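You operate a simulated robot arm through the tools that you are given. There is no shell and no other tool. Be economical: measure what you need, move in short steps, check, and stop when the job is done.

The job below is to be done with a simulated robot arm. You get a single attempt, and the scene is never put back.

JOB
Take the track sheet labelled "jingle" from the top of the wooden side table and put it on the top of the pedal bench. Then take the green valve carton and put it on the top of the shelf over the grey socket box. Then put the blue valve labelled "C" from the oak top of the grey cabinet on the left end of the service bench. Then take the grey rolled strap and leave it on top of the red tape case. The order counts. Set down upright: green valve carton, blue valve.

It is judged by the outcome, as a careful person would: the job done as asked, and still so three seconds after it is handed in. It fails if anything else is knocked over, pushed out of place, dropped, spilled or broken. Flat cloth is picked up by pressing the open fingertips on it (5 to 10 N) and closing them slowly along it; thin cloth reads only 2 to 8 mm in the jaws.

ROBOT AND FRAMES
A 7-joint arm with a two-finger parallel gripper on a trunk, on a base that drives. Base frame: it is fixed to the floor where the robot stands at the start and does not move with it; the origin is under the middle of the robot, x ahead of it, y to its left, z up; the surface under the hand at the start is at about z = 740. Readings come in mm, rad, newtons and seconds.
Its first joint turns from -2.897 to 2.897 rad. Places, roughly: blue valve [-5000, 4750, 1000]; green valve carton [-5000, 4750, 1000]; grey rolled strap (9x9x5 cm) [-5200, 3700, 1500]; left end of the service bench (23x40 cm) [-980, 4100, 760]; red tape case [-5000, 2500, 250]; top of the pedal bench [700, 1000, 800]; top of the shelf over the grey socket box (20x20 c [-3240, 6740, 980]; track sheet [750, 0, 750]. Payload 4.4 kg.
Tool frame: the origin (TCP) lies between the finger pads and is the grasp point; the fingertips stand 23 mm ahead of it; z points along the fingers, y is the line along which they close. The gripper opens to 94 mm. The fingers are 38 mm wide and 10 mm thick; the gripper's body (54 by 96 mm) begins 39 mm behind the TCP.
Orientation is told as [roll, pitch, yaw] about the base's x, y, z axes, in that order, counted from this pose: with the fingers straight down and closing along the base's y, the tool's x points along the base's -x, its y along +y and its z along -z.

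CONTROLS
- The arm moves only by the tool drive_tool. Its argument "increments" is a list of rows, each a list of 7 numbers: the shift along the base's x, y, z in m, then the turn, a rotation vector about the base's x, y, z in rad, then the closure, from 0 (fully open) to 1 (shut). In form: [[dx, dy, dz, rx, ry, rz, hand], ...]. A call has 1 to 20 rows; each row shifts and turns the commanded pose from where the row before left it. A row lasts 0.2 s, in which the tool goes at most 50 mm and 0.15 rad; a call with a longer step from one row to the next is refused whole, and so is a gripper value outside its range. A pose out of reach is approached as far as the arm can. The call stops where the force on the tool passes 40 N (or 10 N more than at its start, if that is more) or the arm is blocked; 0.2 s more then pass. Each finger travels about 108 mm/s and halts on what it meets, pressing with about 32 N; the grip force reading is that of the motor and also rises with nothing between the fingers. The clock runs only during rows and for 0.2 s after the last one: add rows that do not move to give the fingers time. The reply holds the time, the measured pose of the TCP, the force on the tool along the base axes, the opening and the grip force, in the units named above and with some noise, with the torque about the TCP (base axes, N m) and any sound that the robot's microphone picked up.
- Cameras (640 x 400 px; columns grow to the right, rows downward): "scene" is now at [167.9, 214.5, 1438.3]; the picture's right is [-0.29, -0.96, 0.00], its down [-0.80, 0.24, -0.55] and it looks along [0.53, -0.16, -0.83] (base axes); focal length 288 px, centre (320, 200). "wrist" rides on the gripper at [86, 16, -74] in the tool frame; the picture's right is [-0.18, 0.98, 0.00], its down [-0.58, -0.11, -0.81] and it looks along [-0.79, -0.15, 0.59] (tool axes); focal length 243 px, centre (320, 200). There is no depth. A picture from a camera that has moved, and an enlarged one, comes with that camera's place and axes in the base frame and with its lens.
- grab_frame(camera): a new picture of that camera. The clock stands still meanwhile.
- drive_base(legs): drives the robot by 1 to 6 legs, each [ahead, left, turn to the left] in mm, mm and rad, along the robot's own axes; the way and the turn of a leg run together, so that a leg with both is an arc; at most 1500 mm and 3.142 rad a leg. The arm and the cameras ride along, it lands a little off, and it stops where it bumps. It gives what a move gives.
- head_to(pan, tilt): turns the head with the scene camera to pan (to the left, within 2.094 rad either way) and tilt (down, from -0.506 to 1.204), counted from straight ahead of the robot. It gives what a move gives.
- enlarge(camera, box): a new picture of the part [left, top, right, bottom] of that camera's present view, enlarged. The clock stands still meanwhile.
- finish_job(): hands the job in; it is judged then, once.

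Work in short steps. Places have to be worked out from the pictures, the camera data and where the tool is seen: move nearer, look again, correct. Check each grasp and each placing, and mend what went wrong. You have 165 turns and 120 pictures in all, those below and enlarged ones among them. Open the gripper and draw the arm clear of the work before you hand the job in, unless the task says otherwise; then end with one line.

The tools are called as name(argument=value, ...) on one line, values as JSON. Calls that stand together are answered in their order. drive_tool: Moves the arm, as the interface text tells. Its arguments: {"type":"object","properties":{"increments":{"type":"array","items":{"type":"array","items":{"type":"number"}}}},"required":["increments"]} The other tools are called the same way: drive_base (legs) drives the base; head_to (pan, tilt) turns the head that bears the scene camera; grab_frame (camera) takes a picture; enlarge (camera, box) takes an enlarged picture of a part of a camera's view; finish_job () hands the job in.

At the start:

```text
t: 0.0
position: [634.2, 20.8, 1066.2]
orientation: [-0.001, 0.0, -0.001]
ft_force: [-0.4, -0.1, 0.0]
wrist_torque: [0.01, -0.03, 0.01]
gripper_width: 94.3
gripper_force: 0.0
robot x, y, heading: [4.8, -0.7, -0.001]
head pan, tilt: [-0.293, 0.984]
```

scene: 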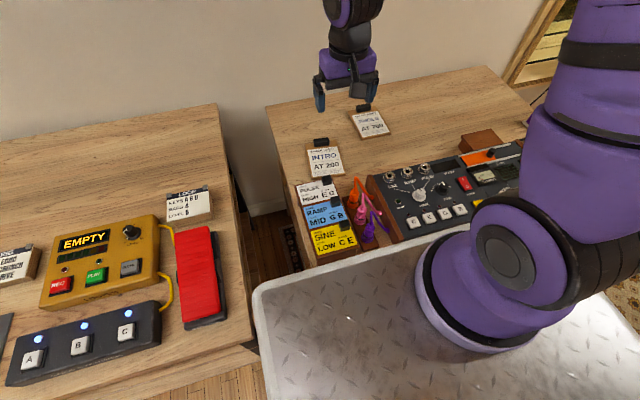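
wrist: 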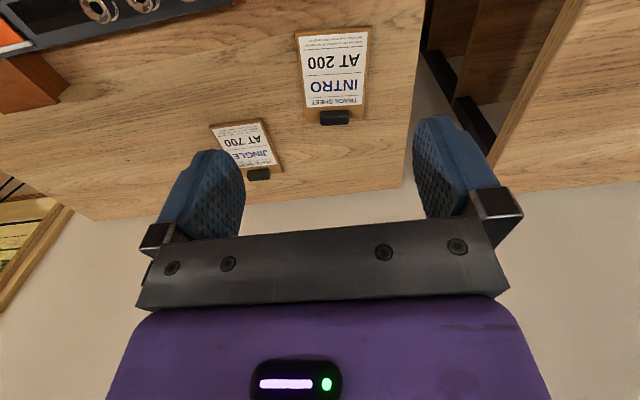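

I'll look closer at the jingle sheet with both cameras to see its shape and its clip.

enlarge(camera="scene", box=[290, 80, 450, 180])

enlarge(camera="wrist", box=[180, 20, 400, 200])

head_to(pan=0.6, tilt=0.8)

grab_frame(camera="scene")

```text
4.00 times, centred on (370, 130) of scene
camera zoom: at [167.9, 214.5, 1438.3], right [-0.29, -0.96, 0.0], down [-0.8, 0.24, -0.55], along [0.53, -0.16, -0.83], focal length 1152 px, centre (120, 480)
```

zoom: 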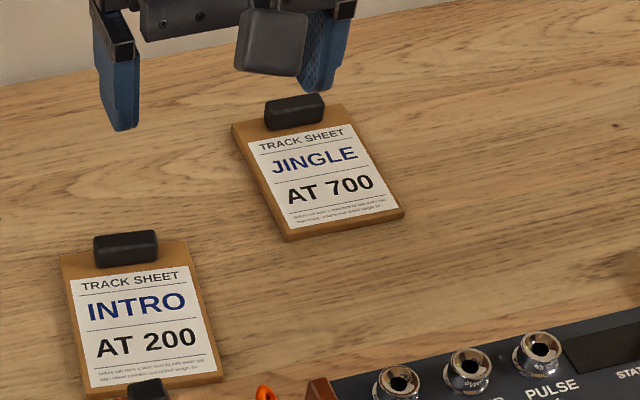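

```text
2.22 times, centred on (290, 110) of wrist
camera zoom: at [547.6, 37.1, 1141.1], right [0.18, 0.98, 0.0], down [0.58, -0.11, 0.81], along [0.79, -0.15, -0.59], focal length 539 px, centre (387, 400)
```

zoom: 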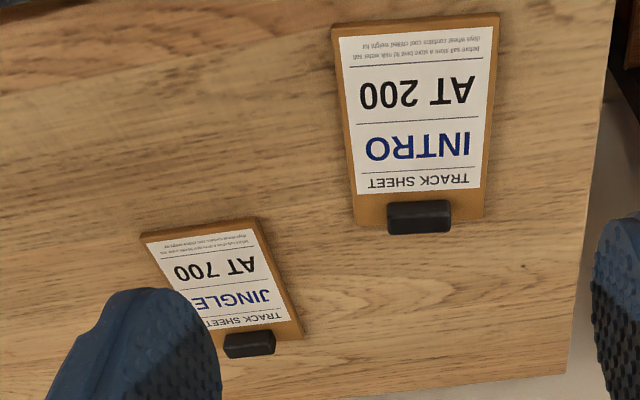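

```text
t: 1.2
position: [634.8, 21.7, 1067.2]
orientation: [0.0, -0.001, 0.001]
ft_force: [0.2, -0.6, -0.1]
wrist_torque: [-0.01, -0.03, -0.01]
gripper_width: 93.9
gripper_force: 0.0
robot x, y, heading: [-3.1, 0.4, 0.002]
head pan, tilt: [0.6, 0.799]
```

```text
115 pictures are left
camera scene: at [166.8, 280.4, 1452.3], right [0.56, -0.83, 0.0], down [-0.59, -0.4, -0.7], along [0.58, 0.39, -0.72], focal length 288 px, centre (320, 200)
```

scene: 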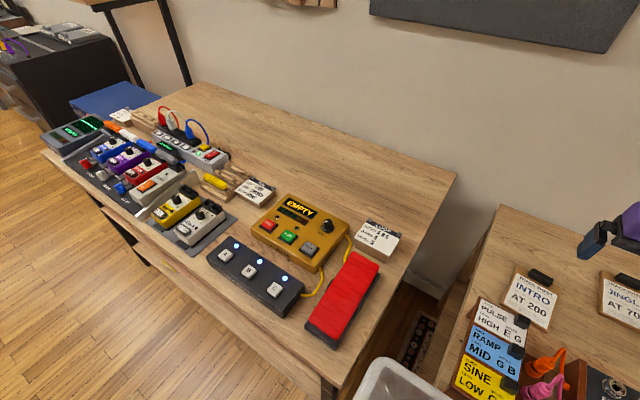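

The jingle board spans about x 802–953, y −240…−127 with its black clip at about (941, −186). The board is too wide for the jaws, so I'll grip the clip along x: turn the hand 90° above it and look.

drive_tool(increments=[[0.028, -0.019, -0.015, 0, 0, 0.143, 0], [0.028, -0.019, -0.015, 0, 0, 0.143, 0], [0.028, -0.019, -0.015, 0, 0, 0.143, 0], [0.028, -0.019, -0.015, 0, 0, 0.143, 0], [0.028, -0.019, -0.015, 0, 0, 0.143, 0], [0.028, -0.019, -0.015, 0, 0, 0.143, 0], [0.028, -0.019, -0.015, 0, 0, 0.143, 0], [0.028, -0.019, -0.015, 0, 0, 0.143, 0], [0.028, -0.019, -0.015, 0, 0, 0.143, 0], [0.028, -0.019, -0.015, 0, 0, 0.143, 0], [0.026, -0.017, -0.015, 0, 0, 0.1408, 0], [0, 0, 0, 0, 0, 0, 0]])

head_to(pan=-0.293, tilt=0.8)

grab_frame(camera="wrist")

grab_frame(camera="scene")

```text
t: 3.8
position: [941.1, -186.6, 901.9]
orientation: [0.0, -0.001, 1.572]
ft_force: [0.2, -0.5, -0.3]
wrist_torque: [0.01, 0.0, -0.04]
gripper_width: 93.9
gripper_force: 0.1
robot x, y, heading: [0.2, -0.0, -0.003]
head pan, tilt: [0.6, 0.799]
```

```text
t: 5.0
position: [942.1, -184.8, 902.9]
orientation: [0.0, 0.0, 1.571]
ft_force: [0.2, -0.1, -0.1]
wrist_torque: [0.03, 0.0, -0.02]
gripper_width: 94.0
gripper_force: 0.0
robot x, y, heading: [0.7, -0.7, 0.001]
head pan, tilt: [-0.293, 0.799]
```

```text
114 pictures are left
camera wrist: at [924.6, -273.0, 975.9], right [-0.98, 0.18, 0.0], down [0.11, 0.58, 0.81], along [0.15, 0.79, -0.59], focal length 243 px, centre (320, 200)
```

wrist: 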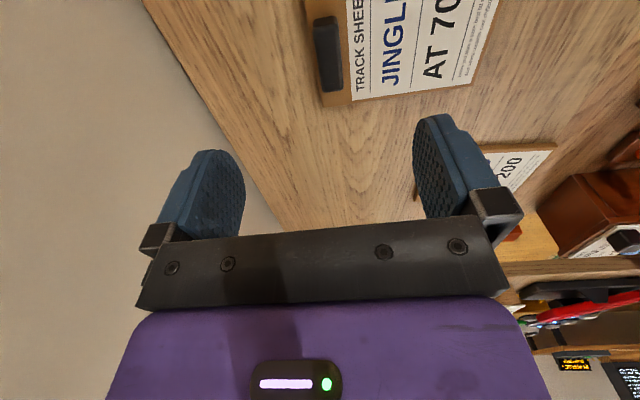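

```text
113 pictures are left
camera scene: at [177.5, 211.6, 1452.3], right [-0.29, -0.96, 0.0], down [-0.69, 0.21, -0.7], along [0.67, -0.2, -0.72], focal length 288 px, centre (320, 200)
```

scene: 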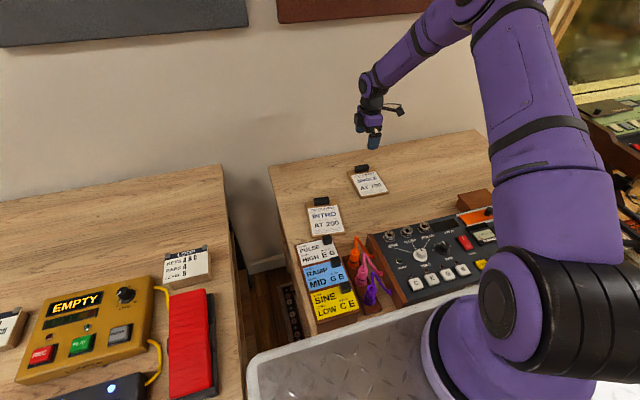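

The wrist view puts the clip at about (937, −183). I'll lower part way with the jaws narrowed to about 60 mm and check.

drive_tool(increments=[[-0.002, 0.001, -0.03, 0, 0, 0, 0.2], [-0.002, 0.001, -0.03, 0, 0, 0, 0.38], [0, 0, -0.03, 0, 0, 0, 0.38], [0, 0, -0.015, 0, 0, 0, 0.38], [0, 0, 0, 0, 0, 0, 0.38]])

grab_frame(camera="wrist")

enlarge(camera="scene", box=[320, 120, 420, 200])

```text
t: 6.2
position: [939.5, -183.8, 796.7]
orientation: [0.001, 0.001, 1.572]
ft_force: [-0.3, -0.1, 0.1]
wrist_torque: [0.01, 0.04, -0.02]
gripper_width: 58.4
gripper_force: 0.0
robot x, y, heading: [-0.8, 0.0, 0.0]
head pan, tilt: [-0.293, 0.799]
```

```text
112 pictures are left
camera wrist: at [921.7, -270.8, 870.9], right [-0.98, 0.18, 0.0], down [0.11, 0.58, 0.81], along [0.15, 0.79, -0.59], focal length 243 px, centre (320, 200)
```

wrist: 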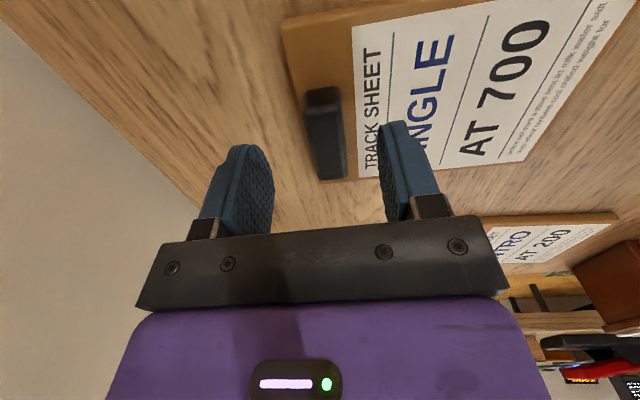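

```text
5.00 times, centred on (370, 160) of scene
camera zoom: at [177.4, 211.5, 1452.3], right [-0.29, -0.96, 0.0], down [-0.69, 0.21, -0.7], along [0.67, -0.2, -0.72], focal length 1440 px, centre (70, 400)
```

zoom: 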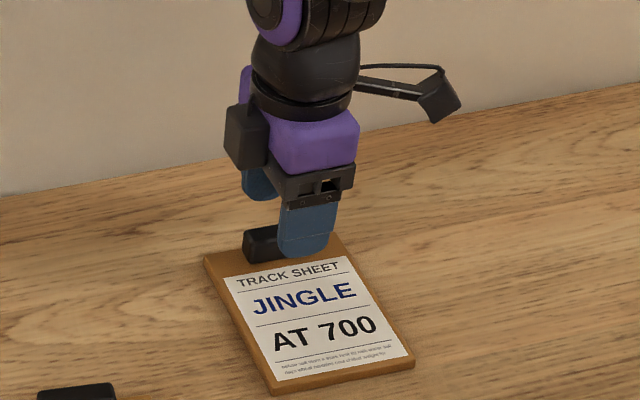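

Clip is between the fingers, centred around (936, −181). I'll lower to just above the board, moving slowly at the end.

drive_tool(increments=[[-0.003, 0.003, -0.01, 0, 0, 0, 0.38], [0, 0, -0.008, 0, 0, 0, 0.38], [0, 0, -0.003, 0, 0, 0, 0.38], [0, 0, 0, 0, 0, 0, 0.38]])

enlarge(camera="scene", box=[330, 130, 410, 194])

```text
t: 7.2
position: [933.2, -181.2, 776.1]
orientation: [0.001, 0.0, 1.571]
ft_force: [0.4, -0.6, -0.7]
wrist_torque: [-0.01, 0.0, -0.02]
gripper_width: 58.5
gripper_force: 0.2
robot x, y, heading: [1.5, -0.1, -0.004]
head pan, tilt: [-0.293, 0.799]
```

```text
6.25 times, centred on (370, 162) of scene
camera zoom: at [177.5, 211.5, 1452.3], right [-0.29, -0.96, 0.0], down [-0.69, 0.21, -0.7], along [0.67, -0.2, -0.72], focal length 1799 px, centre (8, 438)
```

zoom: 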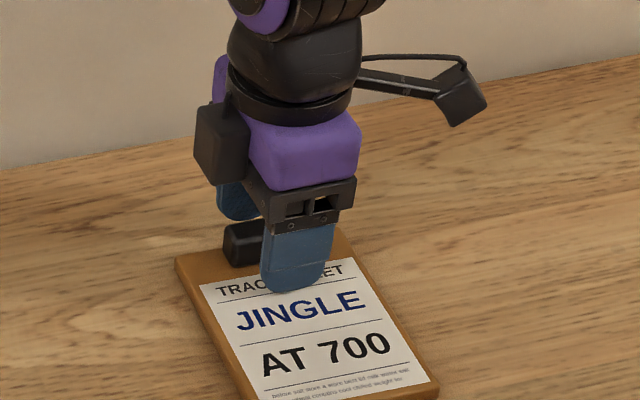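

Fingertips are just above the board. I'll shift 4 mm to +y, and close on the clip.

drive_tool(increments=[[0, 0.004, -0.001, 0, 0, 0, 0.38], [0.002, 0, -0.001, 0, 0, 0, 0.5], [0, 0, 0, 0, 0, 0, 0.65], [0, 0, 0, 0, 0, 0, 0.8], [0, 0, 0, 0, 0, 0, 1], [0, 0, 0, 0, 0, 0, 1], [0, 0, 0, 0, 0, 0, 1]])

```text
t: 8.8
position: [935.6, -177.0, 774.2]
orientation: [0.001, 0.0, 1.57]
ft_force: [-0.5, 0.9, 1.4]
wrist_torque: [0.02, 0.05, 0.03]
gripper_width: 19.4
gripper_force: 32.0
robot x, y, heading: [2.6, -1.4, -0.001]
head pan, tilt: [-0.293, 0.799]
```

Gripped at 19 mm on the clip. I'll lift gently and look.

drive_tool(increments=[[0, 0, 0.01, 0, 0, 0, 1], [0, 0, 0.02, 0, 0, 0, 1], [0, 0, 0.03, 0, 0, 0, 1], [0, 0, 0.04, 0, 0, 0, 1], [0, 0, 0, 0, 0, 0, 1]])

enlarge(camera="scene", box=[300, 80, 460, 180])

```text
t: 10.0
position: [935.2, -178.1, 871.9]
orientation: [-0.001, 0.0, 1.57]
ft_force: [0.1, 0.1, -1.2]
wrist_torque: [0.01, -0.05, 0.01]
gripper_width: 19.7
gripper_force: 31.7
robot x, y, heading: [1.1, -3.5, -0.001]
head pan, tilt: [-0.293, 0.799]
```

```text
4.00 times, centred on (380, 130) of scene
camera zoom: at [177.6, 211.5, 1452.3], right [-0.29, -0.96, 0.0], down [-0.69, 0.21, -0.7], along [0.67, -0.2, -0.72], focal length 1152 px, centre (80, 480)
```

zoom: 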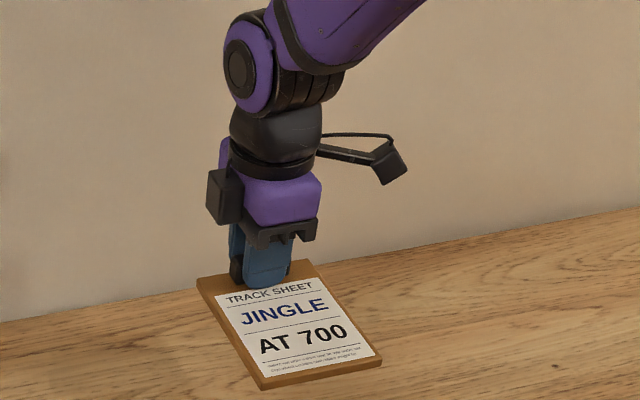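

The sheet is held level. I'll raise it, then back off, drive left along the bench and come forward again.

drive_tool(increments=[[0, 0, 0.03, 0, 0, 0, 1], [0, 0, 0.03, 0, 0, 0, 1], [0, 0, 0.03, 0, 0, 0, 1], [0, 0, 0.03, 0, 0, 0, 1], [0, 0, 0, 0, 0, 0, 1]])

drive_base(legs=[[-150, 0, 0], [0, 830, 0], [130, 0, 0]])

grab_frame(camera="scene")

grab_frame(camera="wrist")

```text
t: 11.2
position: [933.6, -175.5, 994.4]
orientation: [0.0, -0.001, 1.57]
ft_force: [-0.4, -0.1, -0.9]
wrist_torque: [-0.01, -0.06, 0.02]
gripper_width: 19.7
gripper_force: 32.1
robot x, y, heading: [-1.0, -2.3, -0.003]
head pan, tilt: [-0.293, 0.799]
```

```text
t: 17.6
position: [901.2, 649.3, 992.8]
orientation: [0.0, 0.0, 1.569]
ft_force: [-0.9, -0.7, -1.0]
wrist_torque: [0.0, -0.06, 0.0]
gripper_width: 19.5
gripper_force: 32.8
robot x, y, heading: [-33.7, 827.6, 0.002]
head pan, tilt: [-0.293, 0.799]
stopped in leg 3: the robot was blocked; the commanded pose is now the measured one
```

```text
108 pictures are left
camera scene: at [146.2, 1038.2, 1452.5], right [-0.29, -0.96, 0.0], down [-0.69, 0.21, -0.7], along [0.67, -0.2, -0.72], focal length 288 px, centre (320, 200)
```

scene: 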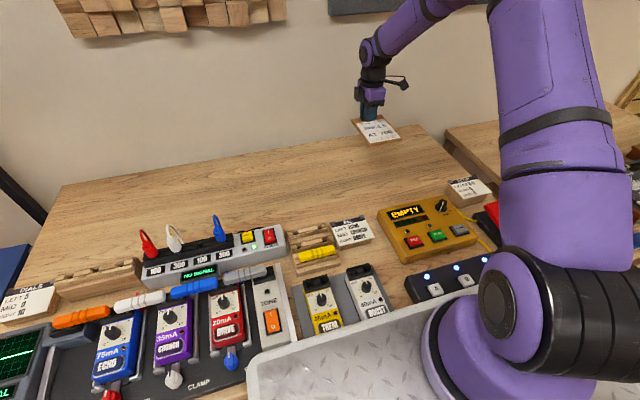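

```text
107 pictures are left
camera wrist: at [884.1, 561.3, 1067.6], right [-0.98, 0.19, 0.0], down [0.11, 0.58, 0.81], along [0.15, 0.79, -0.59], focal length 243 px, centre (320, 200)
```

wrist: 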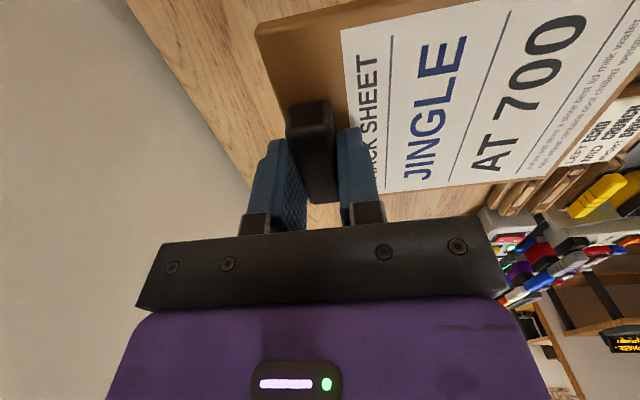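

The base nudged the bench front, so I'll back off 20 mm. Then move the sheet over the clear area behind the pedals and lower most of the way.

drive_base(legs=[[-20, 0, 0]])

drive_tool(increments=[[0.02, 0, -0.03, 0, 0, 0, 1], [0.015, 0, -0.04, 0, 0, 0, 1], [0, 0, -0.04, 0, 0, 0, 1], [0, 0, -0.03, 0, 0, 0, 1], [0, 0, -0.01, 0, 0, 0, 1], [0, 0, 0, 0, 0, 0, 1]])

grab_frame(camera="scene")

```text
t: 18.4
position: [899.9, 648.1, 992.2]
orientation: [0.003, 0.003, 1.568]
ft_force: [0.5, 0.7, -2.6]
wrist_torque: [-0.01, -0.04, -0.01]
gripper_width: 19.2
gripper_force: 31.8
robot x, y, heading: [-34.6, 830.1, -0.004]
head pan, tilt: [-0.293, 0.799]
```

```text
t: 19.8
position: [933.9, 647.4, 842.4]
orientation: [0.002, -0.001, 1.568]
ft_force: [0.8, -0.4, -1.7]
wrist_torque: [0.01, -0.03, 0.01]
gripper_width: 19.5
gripper_force: 31.4
robot x, y, heading: [-33.6, 826.6, -0.004]
head pan, tilt: [-0.293, 0.799]
```

```text
106 pictures are left
camera scene: at [145.0, 1038.2, 1452.5], right [-0.29, -0.96, 0.0], down [-0.69, 0.21, -0.7], along [0.67, -0.2, -0.72], focal length 288 px, centre (320, 200)
```

scene: 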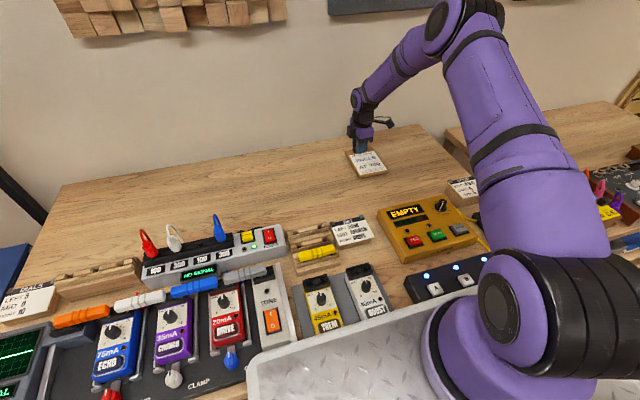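

The area below is clear. Lower in small steps until the board touches.

drive_tool(increments=[[0, 0, -0.015, 0, 0, 0, 1], [0, 0, -0.01, 0, 0, 0, 1], [0, 0, -0.008, 0, 0, 0, 1], [0, 0, -0.006, 0, 0, 0, 1], [0, 0, -0.005, 0, 0, 0, 1], [0, 0, -0.005, 0, 0, 0, 1], [0, 0, 0, 0, 0, 0, 1]])

enlarge(camera="scene", box=[310, 120, 430, 195])

```text
t: 20.3
position: [937.5, 648.3, 832.8]
orientation: [-0.009, 0.0, 1.565]
ft_force: [3.0, -0.8, 16.9]
wrist_torque: [0.22, 0.3, -0.01]
gripper_width: 19.2
gripper_force: 31.5
robot x, y, heading: [-34.2, 826.5, -0.006]
head pan, tilt: [-0.293, 0.799]
stopped in row 2: the force on the tool passed its limit at 59 N (the readings are from after the stop); the commanded pose is now the measured one
```

```text
5.33 times, centred on (370, 158) of scene
camera zoom: at [144.3, 1038.3, 1452.5], right [-0.29, -0.96, 0.0], down [-0.69, 0.21, -0.7], along [0.67, -0.2, -0.72], focal length 1536 px, centre (53, 427)
```

zoom: 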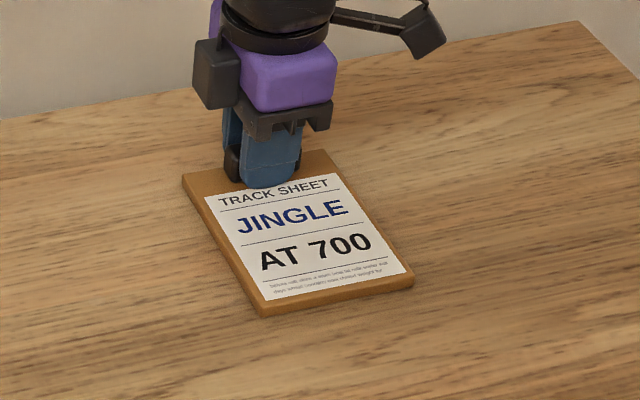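

Touchdown on the bench. I'll ease off slightly, open the fingers and rise straight up.

drive_tool(increments=[[0, 0, 0.001, 0, 0, 0, 1], [0, 0, 0, 0, 0, 0, 0.8], [0, 0, 0, 0, 0, 0, 0.6], [0, 0, 0.002, 0, 0, 0, 0.4], [0, 0, 0.02, 0, 0, 0, 0.4], [0, 0, 0.04, 0, 0, 0, 0.4], [0, 0, 0.05, 0, 0, 0, 0.4], [0, 0, 0.05, 0, 0, 0, 0.4]])

grab_frame(camera="scene")

```text
t: 22.1
position: [935.6, 647.2, 993.2]
orientation: [-0.002, -0.001, 1.567]
ft_force: [-0.4, -1.1, -1.3]
wrist_torque: [-0.01, 0.04, 0.01]
gripper_width: 56.3
gripper_force: 0.2
robot x, y, heading: [-34.7, 824.8, -0.003]
head pan, tilt: [-0.293, 0.799]
```

```text
104 pictures are left
camera scene: at [145.6, 1038.1, 1452.4], right [-0.29, -0.96, 0.0], down [-0.69, 0.21, -0.7], along [0.67, -0.2, -0.72], focal length 288 px, centre (320, 200)
```

scene: 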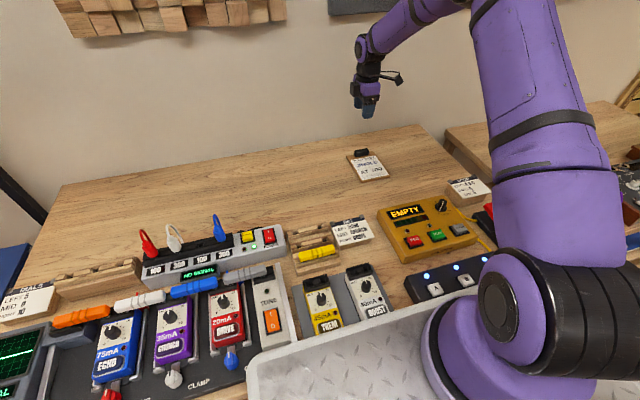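

Sheet is in place. Now tuck the arm (pull back, undo the yaw), back the base off, and look around toward the far side of the room.

drive_base(legs=[[-350, 0, 0]])

drive_tool(increments=[[-0.03, 0.01, 0.01, 0, 0, -0.143, 0.2], [-0.03, 0.01, 0.01, 0, 0, -0.143, 0], [-0.03, 0.01, 0.01, 0, 0, -0.143, 0], [-0.03, 0.01, 0.01, 0, 0, -0.143, 0], [-0.03, 0.01, 0.01, 0, 0, -0.143, 0], [-0.03, 0.01, 0.01, 0, 0, -0.143, 0], [-0.03, 0.01, 0.01, 0, 0, -0.143, 0], [-0.03, 0.01, 0.01, 0, 0, -0.143, 0], [-0.03, 0.01, 0.01, 0, 0, -0.143, 0], [-0.03, 0.01, 0.01, 0, 0, -0.143, 0], [-0.03, 0.01, 0.01, 0, 0, -0.14, 0]])

head_to(pan=1.2, tilt=0.3)

grab_frame(camera="scene")

head_to(pan=2.094, tilt=0.3)

grab_frame(camera="scene")

```text
t: 23.4
position: [933.1, 645.0, 993.4]
orientation: [-0.003, 0.001, 1.565]
ft_force: [-0.3, 0.1, -0.2]
wrist_torque: [-0.02, 0.0, -0.02]
gripper_width: 56.3
gripper_force: 0.0
robot x, y, heading: [-33.7, 827.9, -0.006]
head pan, tilt: [-0.293, 0.799]
stopped in leg 1: the robot was blocked; the commanded pose is now the measured one
```

```text
t: 25.8
position: [604.7, 754.9, 1100.0]
orientation: [-0.004, 0.002, -0.007]
ft_force: [0.0, 0.2, -0.1]
wrist_torque: [0.02, 0.04, 0.0]
gripper_width: 93.8
gripper_force: 0.0
robot x, y, heading: [-35.4, 831.5, -0.006]
head pan, tilt: [-0.293, 0.799]
```

```text
t: 27.4
position: [605.4, 756.4, 1101.3]
orientation: [-0.004, 0.001, -0.004]
ft_force: [-0.4, 0.2, 0.5]
wrist_torque: [-0.03, -0.02, -0.02]
gripper_width: 93.9
gripper_force: 0.1
robot x, y, heading: [-40.0, 829.3, -0.007]
head pan, tilt: [1.201, 0.3]
```

```text
103 pictures are left
camera scene: at [100.4, 1149.0, 1496.8], right [0.93, -0.37, 0.0], down [-0.11, -0.28, -0.96], along [0.35, 0.89, -0.3], focal length 288 px, centre (320, 200)
```

scene: 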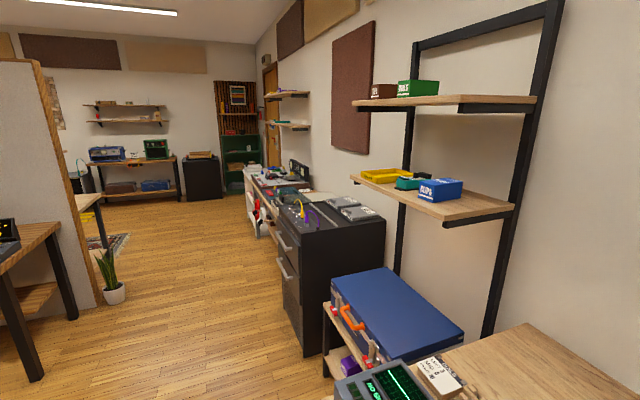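

```text
t: 28.6
position: [605.0, 754.3, 1101.1]
orientation: [-0.003, 0.0, -0.004]
ft_force: [0.5, -0.5, 0.1]
wrist_torque: [0.02, -0.01, 0.02]
gripper_width: 94.0
gripper_force: 0.1
robot x, y, heading: [-30.5, 826.2, -0.008]
head pan, tilt: [2.094, 0.3]
```

```text
102 pictures are left
camera scene: at [19.9, 1143.3, 1496.8], right [0.87, 0.49, 0.0], down [0.15, -0.26, -0.96], along [-0.47, 0.83, -0.3], focal length 288 px, centre (320, 200)
```

scene: 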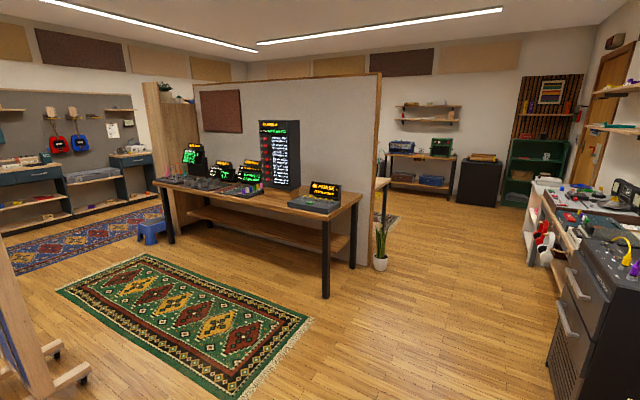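

The base reports it's blocked going back, too. I'll look down around the robot for what holds it.

head_to(pan=1.9, tilt=1.1)

grab_frame(camera="scene")

head_to(pan=0.5, tilt=1.2)

grab_frame(camera="scene")

head_to(pan=-2.0, tilt=0.6)

grab_frame(camera="scene")

```text
t: 29.7
position: [604.6, 756.3, 1101.5]
orientation: [-0.005, 0.0, -0.002]
ft_force: [-0.4, 0.3, 0.1]
wrist_torque: [0.0, 0.01, 0.0]
gripper_width: 94.1
gripper_force: 0.1
robot x, y, heading: [-38.2, 826.6, -0.005]
head pan, tilt: [1.901, 1.1]
```

```text
101 pictures are left
camera scene: at [46.0, 1122.0, 1430.7], right [0.95, 0.32, 0.0], down [0.28, -0.84, -0.45], along [-0.14, 0.43, -0.89], focal length 288 px, centre (320, 200)
```

scene: 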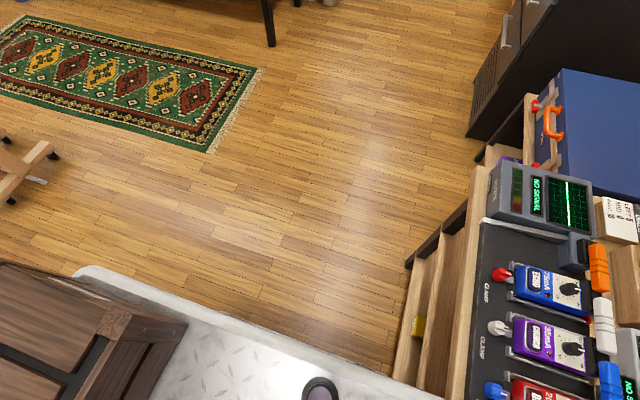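

```text
t: 31.2
position: [604.3, 756.1, 1101.6]
orientation: [-0.004, 0.002, -0.003]
ft_force: [-0.4, -0.1, 0.1]
wrist_torque: [0.0, -0.04, -0.01]
gripper_width: 93.5
gripper_force: 0.0
robot x, y, heading: [-34.4, 827.0, -0.005]
head pan, tilt: [0.499, 1.201]
```

```text
100 pictures are left
camera scene: at [115.3, 1088.6, 1424.7], right [0.47, -0.88, 0.0], down [-0.82, -0.44, -0.36], along [0.32, 0.17, -0.93], focal length 288 px, centre (320, 200)
```

scene: 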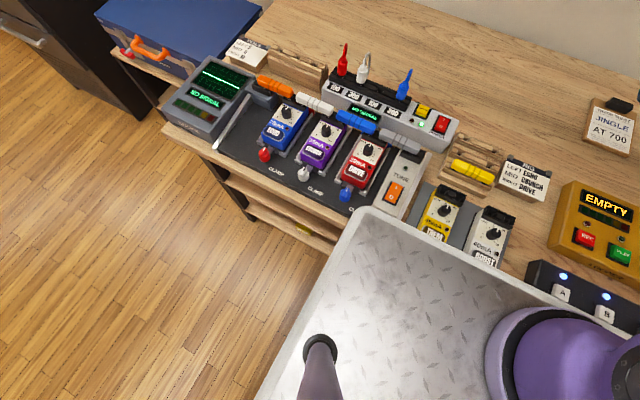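

```text
t: 33.5
position: [606.1, 755.9, 1101.9]
orientation: [-0.003, 0.0, -0.005]
ft_force: [0.5, 0.0, -0.1]
wrist_torque: [0.01, -0.02, 0.02]
gripper_width: 93.9
gripper_force: 0.0
robot x, y, heading: [-36.7, 827.0, -0.007]
head pan, tilt: [-2.0, 0.6]
```

```text
99 pictures are left
camera scene: at [28.8, 982.0, 1469.3], right [-0.91, 0.42, 0.0], down [0.24, 0.51, -0.82], along [-0.35, -0.75, -0.57], focal length 288 px, centre (320, 200)
```

scene: 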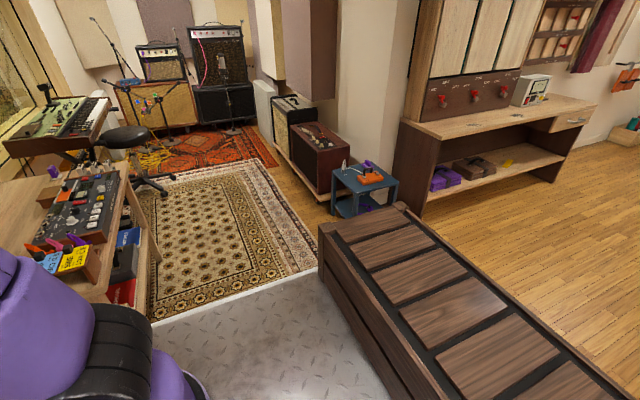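

There's a brown slatted thing close behind; unclear if it's the robot's own. I'll try a small move left and see whether it shifts in view.

drive_base(legs=[[0, 150, 0]])

grab_frame(camera="scene")

```text
t: 34.7
position: [594.3, 773.6, 1101.2]
orientation: [-0.003, -0.001, -0.042]
ft_force: [0.2, 0.2, 0.4]
wrist_torque: [-0.01, 0.02, 0.03]
gripper_width: 94.1
gripper_force: 0.1
robot x, y, heading: [-44.8, 865.4, -0.041]
head pan, tilt: [-2.0, 0.6]
stopped in leg 1: the robot was blocked; the commanded pose is now the measured one
```

```text
98 pictures are left
camera scene: at [26.6, 1020.8, 1469.3], right [-0.89, 0.45, 0.0], down [0.26, 0.5, -0.83], along [-0.37, -0.74, -0.57], focal length 288 px, centre (320, 200)
```

scene: 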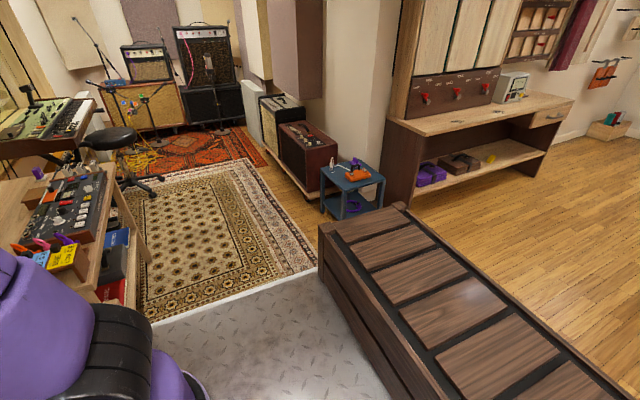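

The brown rack moves with the robot, so it's the robot's own. The base shifted a little; try backing straight out again.

drive_base(legs=[[-200, 0, 0]])

```text
t: 35.9
position: [582.0, 770.9, 1100.3]
orientation: [-0.003, 0.002, -0.05]
ft_force: [-0.1, 0.0, -0.9]
wrist_torque: [-0.02, -0.02, -0.01]
gripper_width: 94.0
gripper_force: 0.1
robot x, y, heading: [-54.7, 875.6, -0.047]
head pan, tilt: [-2.0, 0.6]
stopped in leg 1: the robot was blocked; the commanded pose is now the measured one
```

Still blocked after 10 mm. I'll look at the areas behind on both sides at extreme pan, tilted down.

head_to(pan=2.094, tilt=0.75)

grab_frame(camera="scene")

head_to(pan=-2.094, tilt=0.9)

grab_frame(camera="scene")

```text
t: 39.2
position: [583.8, 772.0, 1100.8]
orientation: [-0.004, 0.001, -0.049]
ft_force: [0.0, -0.4, 0.2]
wrist_torque: [-0.01, -0.01, -0.02]
gripper_width: 94.0
gripper_force: 0.0
robot x, y, heading: [-54.1, 870.2, -0.053]
head pan, tilt: [2.094, 0.75]
```

```text
97 pictures are left
camera scene: at [19.8, 1175.7, 1456.4], right [0.89, 0.46, 0.0], down [0.31, -0.61, -0.73], along [-0.33, 0.65, -0.68], focal length 288 px, centre (320, 200)
```

scene: 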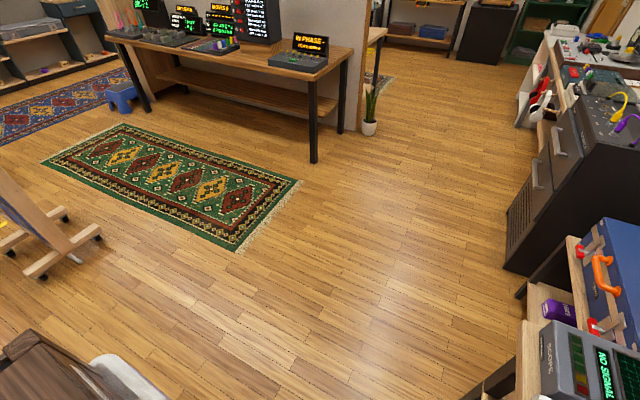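

```text
t: 42.6
position: [582.3, 771.7, 1101.4]
orientation: [-0.003, -0.001, -0.05]
ft_force: [0.0, -0.1, -0.2]
wrist_torque: [0.01, -0.01, 0.02]
gripper_width: 94.1
gripper_force: 0.1
robot x, y, heading: [-56.1, 872.8, -0.051]
head pan, tilt: [-2.094, 0.901]
```

```text
96 pictures are left
camera scene: at [16.8, 1038.5, 1444.5], right [-0.84, 0.54, 0.0], down [0.42, 0.66, -0.62], along [-0.34, -0.52, -0.78], focal length 288 px, centre (320, 200)
```

scene: 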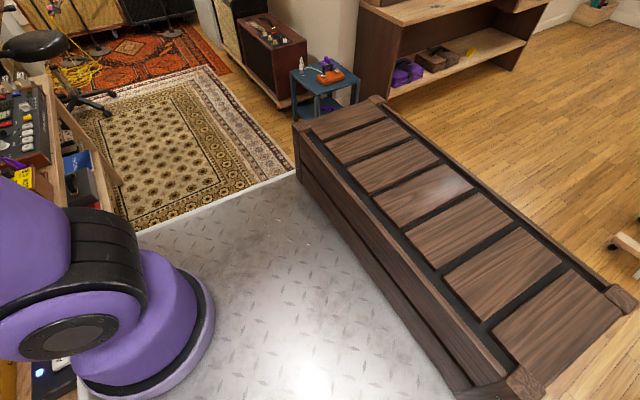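

Behind is open floor, and the rotation suggests the front-left of the base is caught at the bench. I'll try a small slide to the right with a straightening turn, then back.

drive_base(legs=[[0, -60, 0.05]])

drive_base(legs=[[-100, 0, 0]])

```text
t: 43.6
position: [598.7, 776.8, 1101.5]
orientation: [-0.005, 0.001, 0.018]
ft_force: [0.6, 1.6, -1.0]
wrist_torque: [-0.11, 0.02, 0.02]
gripper_width: 94.1
gripper_force: 0.0
robot x, y, heading: [-41.4, 831.3, 0.018]
head pan, tilt: [-2.094, 0.901]
```

```text
t: 44.8
position: [589.4, 776.1, 1102.3]
orientation: [-0.002, 0.003, 0.018]
ft_force: [-0.1, -0.4, 0.0]
wrist_torque: [-0.01, -0.01, 0.02]
gripper_width: 93.8
gripper_force: 0.0
robot x, y, heading: [-50.2, 830.8, 0.019]
head pan, tilt: [-2.094, 0.901]
stopped in leg 1: the robot was blocked; the commanded pose is now the measured one
```

Still held. Check the right flank and front between robot and furniture.

head_to(pan=-1.0, tilt=1.0)

grab_frame(camera="scene")

head_to(pan=0.9, tilt=1.2)

grab_frame(camera="scene")

```text
t: 46.1
position: [590.1, 775.7, 1100.3]
orientation: [-0.004, 0.003, 0.019]
ft_force: [0.0, -0.5, -0.2]
wrist_torque: [0.01, -0.05, 0.01]
gripper_width: 93.9
gripper_force: 0.0
robot x, y, heading: [-50.8, 829.4, 0.02]
head pan, tilt: [-1.0, 1.0]
```

```text
95 pictures are left
camera scene: at [81.8, 1011.3, 1437.3], right [-0.83, -0.56, 0.0], down [-0.47, 0.7, -0.54], along [0.3, -0.45, -0.84], focal length 288 px, centre (320, 200)
```

scene: 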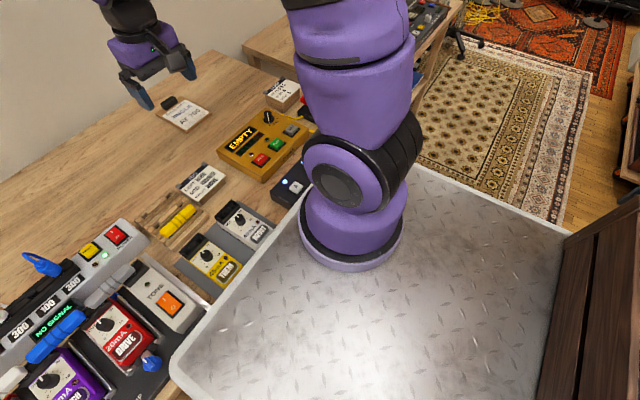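

```text
t: 48.0
position: [588.6, 776.2, 1101.1]
orientation: [-0.004, 0.002, 0.02]
ft_force: [0.4, 0.5, 0.4]
wrist_torque: [0.0, -0.02, 0.02]
gripper_width: 93.9
gripper_force: 0.1
robot x, y, heading: [-51.7, 832.9, 0.021]
head pan, tilt: [0.901, 1.201]
```

```text
94 pictures are left
camera scene: at [76.9, 1113.7, 1424.7], right [0.8, -0.61, 0.0], down [-0.56, -0.74, -0.36], along [0.22, 0.29, -0.93], focal length 288 px, centre (320, 200)
```

scene: 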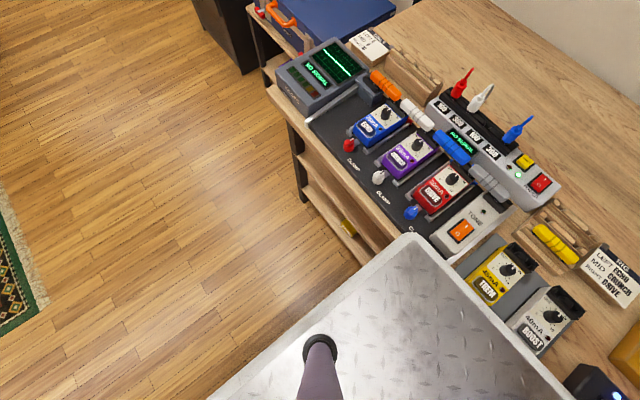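

Nothing is visibly holding it; each attempt gains ~10 mm. I'll repeat backing with a few short legs.

drive_base(legs=[[-60, 0, 0]])

drive_base(legs=[[-60, -40, 0]])

drive_base(legs=[[-60, 0, 0.1]])

```text
t: 48.9
position: [579.4, 787.5, 1099.9]
orientation: [-0.002, 0.003, 0.055]
ft_force: [1.6, 0.1, -1.7]
wrist_torque: [0.01, 0.1, -0.02]
gripper_width: 94.2
gripper_force: 0.0
robot x, y, heading: [-64.7, 821.2, 0.057]
head pan, tilt: [0.901, 1.201]
```

```text
t: 50.0
position: [519.0, 741.9, 1100.7]
orientation: [-0.005, 0.003, 0.055]
ft_force: [0.5, 0.9, -1.0]
wrist_torque: [-0.02, 0.02, 0.0]
gripper_width: 93.5
gripper_force: 0.1
robot x, y, heading: [-124.1, 777.1, 0.056]
head pan, tilt: [0.901, 1.201]
```

```text
t: 50.9
position: [460.4, 799.8, 1099.4]
orientation: [-0.004, 0.003, 0.151]
ft_force: [1.1, 0.5, -0.6]
wrist_torque: [-0.02, 0.02, -0.02]
gripper_width: 94.3
gripper_force: 0.0
robot x, y, heading: [-183.3, 770.2, 0.155]
head pan, tilt: [0.901, 1.201]
```

Free now. I'll back away further and check that the bench and its contents are undisturbed.

drive_base(legs=[[-350, 0, -0.15]])

head_to(pan=0.2, tilt=0.75)

grab_frame(camera="scene")

```text
t: 53.2
position: [109.5, 677.0, 1100.3]
orientation: [-0.004, 0.002, 0.004]
ft_force: [-0.1, 0.6, 0.5]
wrist_torque: [0.03, 0.0, 0.01]
gripper_width: 93.9
gripper_force: 0.0
robot x, y, heading: [-532.3, 740.6, -0.0]
head pan, tilt: [0.901, 1.201]
```

```text
t: 54.3
position: [108.1, 676.6, 1100.0]
orientation: [-0.003, 0.001, 0.003]
ft_force: [-1.0, 0.0, 0.0]
wrist_torque: [0.02, 0.02, -0.01]
gripper_width: 94.0
gripper_force: 0.0
robot x, y, heading: [-532.3, 742.1, 0.005]
head pan, tilt: [0.201, 0.75]
```

```text
93 pictures are left
camera scene: at [-352.0, 995.6, 1456.3], right [0.2, -0.98, 0.0], down [-0.67, -0.14, -0.73], along [0.72, 0.15, -0.68], focal length 288 px, centre (320, 200)
```

scene: 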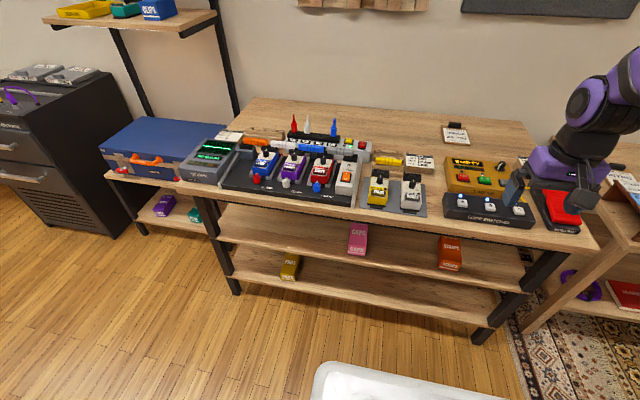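

All undisturbed. Next, turn left to face +y and drive toward the corridor between the partition and the black drawers, then look.

drive_base(legs=[[0, 0, 1.57], [1400, -400, 0]])

head_to(pan=0.3, tilt=0.35)

grab_frame(camera="scene")

```text
t: 65.4
position: [-112.0, 2810.0, 1100.4]
orientation: [-0.006, 0.002, 1.604]
ft_force: [-0.4, 0.2, -0.1]
wrist_torque: [0.0, 0.02, 0.0]
gripper_width: 93.9
gripper_force: 0.0
robot x, y, heading: [-162.7, 2165.4, 1.598]
head pan, tilt: [0.201, 0.75]
```

```text
t: 66.3
position: [-112.2, 2810.8, 1100.5]
orientation: [-0.003, 0.002, 1.603]
ft_force: [-0.6, -0.1, 0.2]
wrist_torque: [0.03, -0.01, 0.0]
gripper_width: 94.2
gripper_force: 0.1
robot x, y, heading: [-164.9, 2169.9, 1.6]
head pan, tilt: [0.3, 0.351]
```

```text
92 pictures are left
camera scene: at [-429.7, 2348.6, 1491.9], right [0.95, 0.33, 0.0], down [0.11, -0.33, -0.94], along [-0.31, 0.89, -0.34], focal length 288 px, centre (320, 200)
```

scene: 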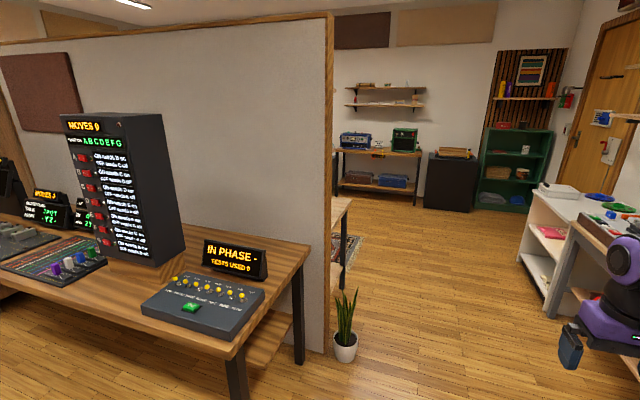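

Corridor centre is about x = −60. Drive through to past the partition, then look left.

drive_base(legs=[[700, -130, -0.03], [1000, 0, 0]])

head_to(pan=1.2, tilt=0.4)

grab_frame(camera="scene")

```text
t: 74.9
position: [28.2, 4491.4, 1100.5]
orientation: [-0.004, 0.002, 1.566]
ft_force: [0.5, -1.1, -0.2]
wrist_torque: [-0.01, -0.01, -0.02]
gripper_width: 94.0
gripper_force: 0.1
robot x, y, heading: [-46.4, 3853.2, 1.566]
head pan, tilt: [0.3, 0.351]
```

```text
t: 76.1
position: [28.0, 4492.3, 1101.2]
orientation: [-0.003, 0.002, 1.565]
ft_force: [0.3, 0.0, 0.2]
wrist_torque: [-0.02, -0.01, 0.01]
gripper_width: 94.1
gripper_force: 0.0
robot x, y, heading: [-44.1, 3854.1, 1.562]
head pan, tilt: [1.201, 0.4]
```

```text
91 pictures are left
camera scene: at [-365.1, 3987.1, 1487.4], right [0.37, 0.93, 0.0], down [0.36, -0.14, -0.92], along [-0.86, 0.34, -0.39], focal length 288 px, centre (320, 200)
```

scene: 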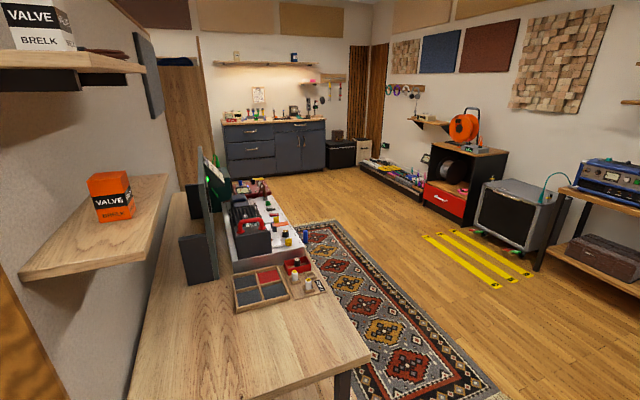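

I can see the whole area: grey cabinet with oak top far ahead, the small shelf on the right wall, service bench at left. Drive ahead to y≈5250, turn to face −x and approach.

drive_base(legs=[[1400, 0, 0], [0, 0, 1.575], [1500, 0, 0], [1200, 0, 0]])

head_to(pan=0.0, tilt=0.35)

grab_frame(camera="scene")

```text
t: 99.7
position: [-3388.3, 5355.3, 1099.4]
orientation: [0.0, 0.001, 3.121]
ft_force: [-0.8, -0.7, 0.5]
wrist_torque: [0.0, -0.01, 0.0]
gripper_width: 94.0
gripper_force: 0.2
robot x, y, heading: [-2751.4, 5268.9, 3.121]
head pan, tilt: [1.201, 0.4]
```

```text
t: 101.0
position: [-3389.1, 5353.6, 1100.8]
orientation: [-0.003, 0.002, 3.122]
ft_force: [-0.4, 0.1, -0.4]
wrist_torque: [-0.01, 0.01, -0.01]
gripper_width: 94.0
gripper_force: 0.1
robot x, y, heading: [-2750.5, 5270.4, 3.121]
head pan, tilt: [0.0, 0.351]
```

```text
90 pictures are left
camera scene: at [-2947.7, 5040.3, 1492.0], right [0.02, 1.0, 0.0], down [0.34, -0.01, -0.94], along [-0.94, 0.02, -0.34], focal length 288 px, centre (320, 200)
```

scene: 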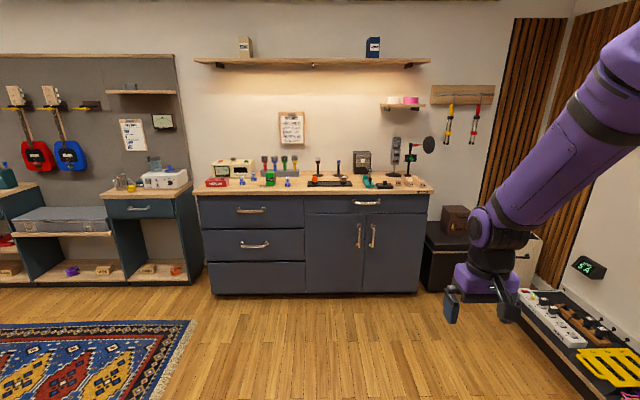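

enlarge(camera="scene", box=[190, 130, 440, 220])

enlarge(camera="scene", box=[0, 70, 200, 300])

```text
2.56 times, centred on (315, 175) of scene
camera zoom: at [-2947.7, 5040.3, 1492.0], right [0.02, 1.0, 0.0], down [0.34, -0.01, -0.94], along [-0.94, 0.02, -0.34], focal length 737 px, centre (333, 264)
```

zoom: 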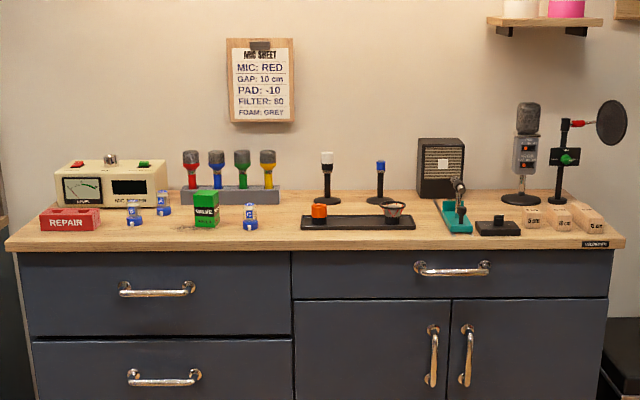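

```text
1.74 times, centred on (100, 185) of scene
camera zoom: at [-2947.7, 5040.3, 1492.0], right [0.02, 1.0, 0.0], down [0.34, -0.01, -0.94], along [-0.94, 0.02, -0.34], focal length 501 px, centre (703, 226)
```

zoom: 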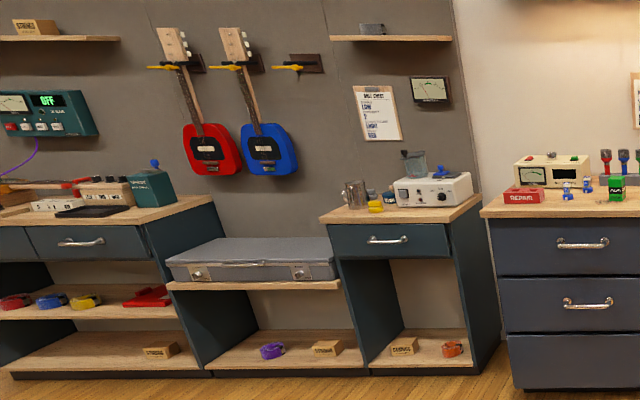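

Green carton is near (−4720, 4762), three blue valves beside it. Raise the hand and drive to about (−3950, 4810) in front of the cabinet.

drive_tool(increments=[[0, 0, 0.04, 0, 0, 0, 0], [0, 0, 0.04, 0, 0, 0, 0], [0, 0, 0.04, 0, 0, 0, 0]])

drive_base(legs=[[1180, 460, 0.02]])

head_to(pan=0.0, tilt=0.65)

grab_frame(camera="scene")

grab_frame(camera="wrist")

```text
t: 101.8
position: [-3391.3, 5352.9, 1217.2]
orientation: [-0.003, 0.003, 3.122]
ft_force: [0.6, 0.7, 0.5]
wrist_torque: [0.0, -0.01, 0.01]
gripper_width: 93.9
gripper_force: 0.0
robot x, y, heading: [-2746.1, 5269.4, 3.118]
head pan, tilt: [0.0, 0.351]
```

```text
t: 108.2
position: [-4555.8, 4843.7, 1217.0]
orientation: [-0.003, 0.003, -3.1]
ft_force: [0.0, 0.8, -0.7]
wrist_torque: [-0.05, -0.02, 0.02]
gripper_width: 94.1
gripper_force: 0.1
robot x, y, heading: [-3907.5, 4801.5, -3.104]
head pan, tilt: [0.0, 0.351]
```

```text
t: 109.0
position: [-4556.0, 4842.4, 1216.7]
orientation: [-0.003, 0.002, -3.1]
ft_force: [-0.5, -0.3, 0.2]
wrist_torque: [-0.02, -0.02, 0.02]
gripper_width: 94.2
gripper_force: 0.1
robot x, y, heading: [-3912.8, 4805.6, -3.096]
head pan, tilt: [0.0, 0.649]
```

```text
87 pictures are left
camera scene: at [-4087.3, 4560.5, 1465.0], right [-0.04, 1.0, 0.0], down [0.6, 0.03, -0.8], along [-0.8, -0.03, -0.6], focal length 288 px, centre (320, 200)
```

scene: 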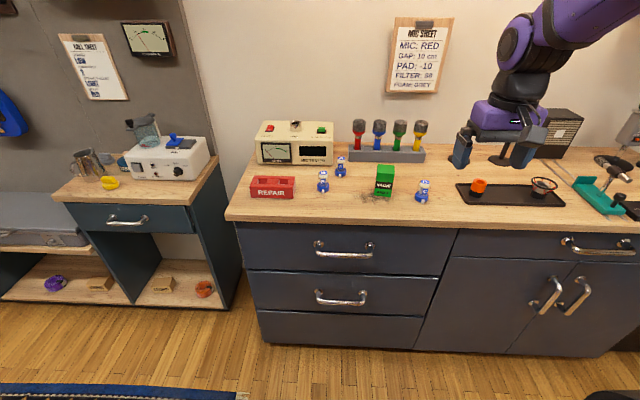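

```text
86 pictures are left
camera wrist: at [-4468.4, 4830.9, 1292.2], right [-0.14, -0.99, 0.0], down [-0.59, 0.08, 0.81], along [-0.8, 0.12, -0.59], focal length 243 px, centre (320, 200)
```

wrist: 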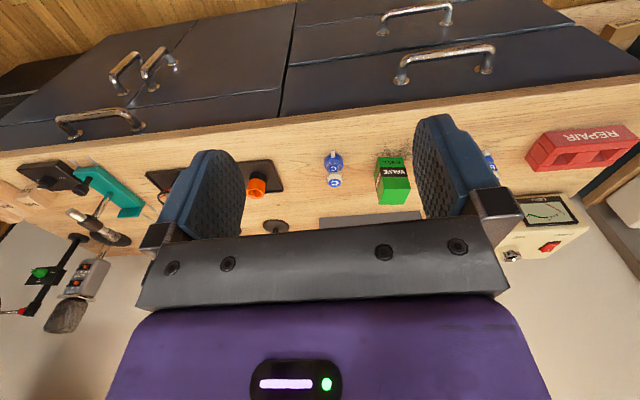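

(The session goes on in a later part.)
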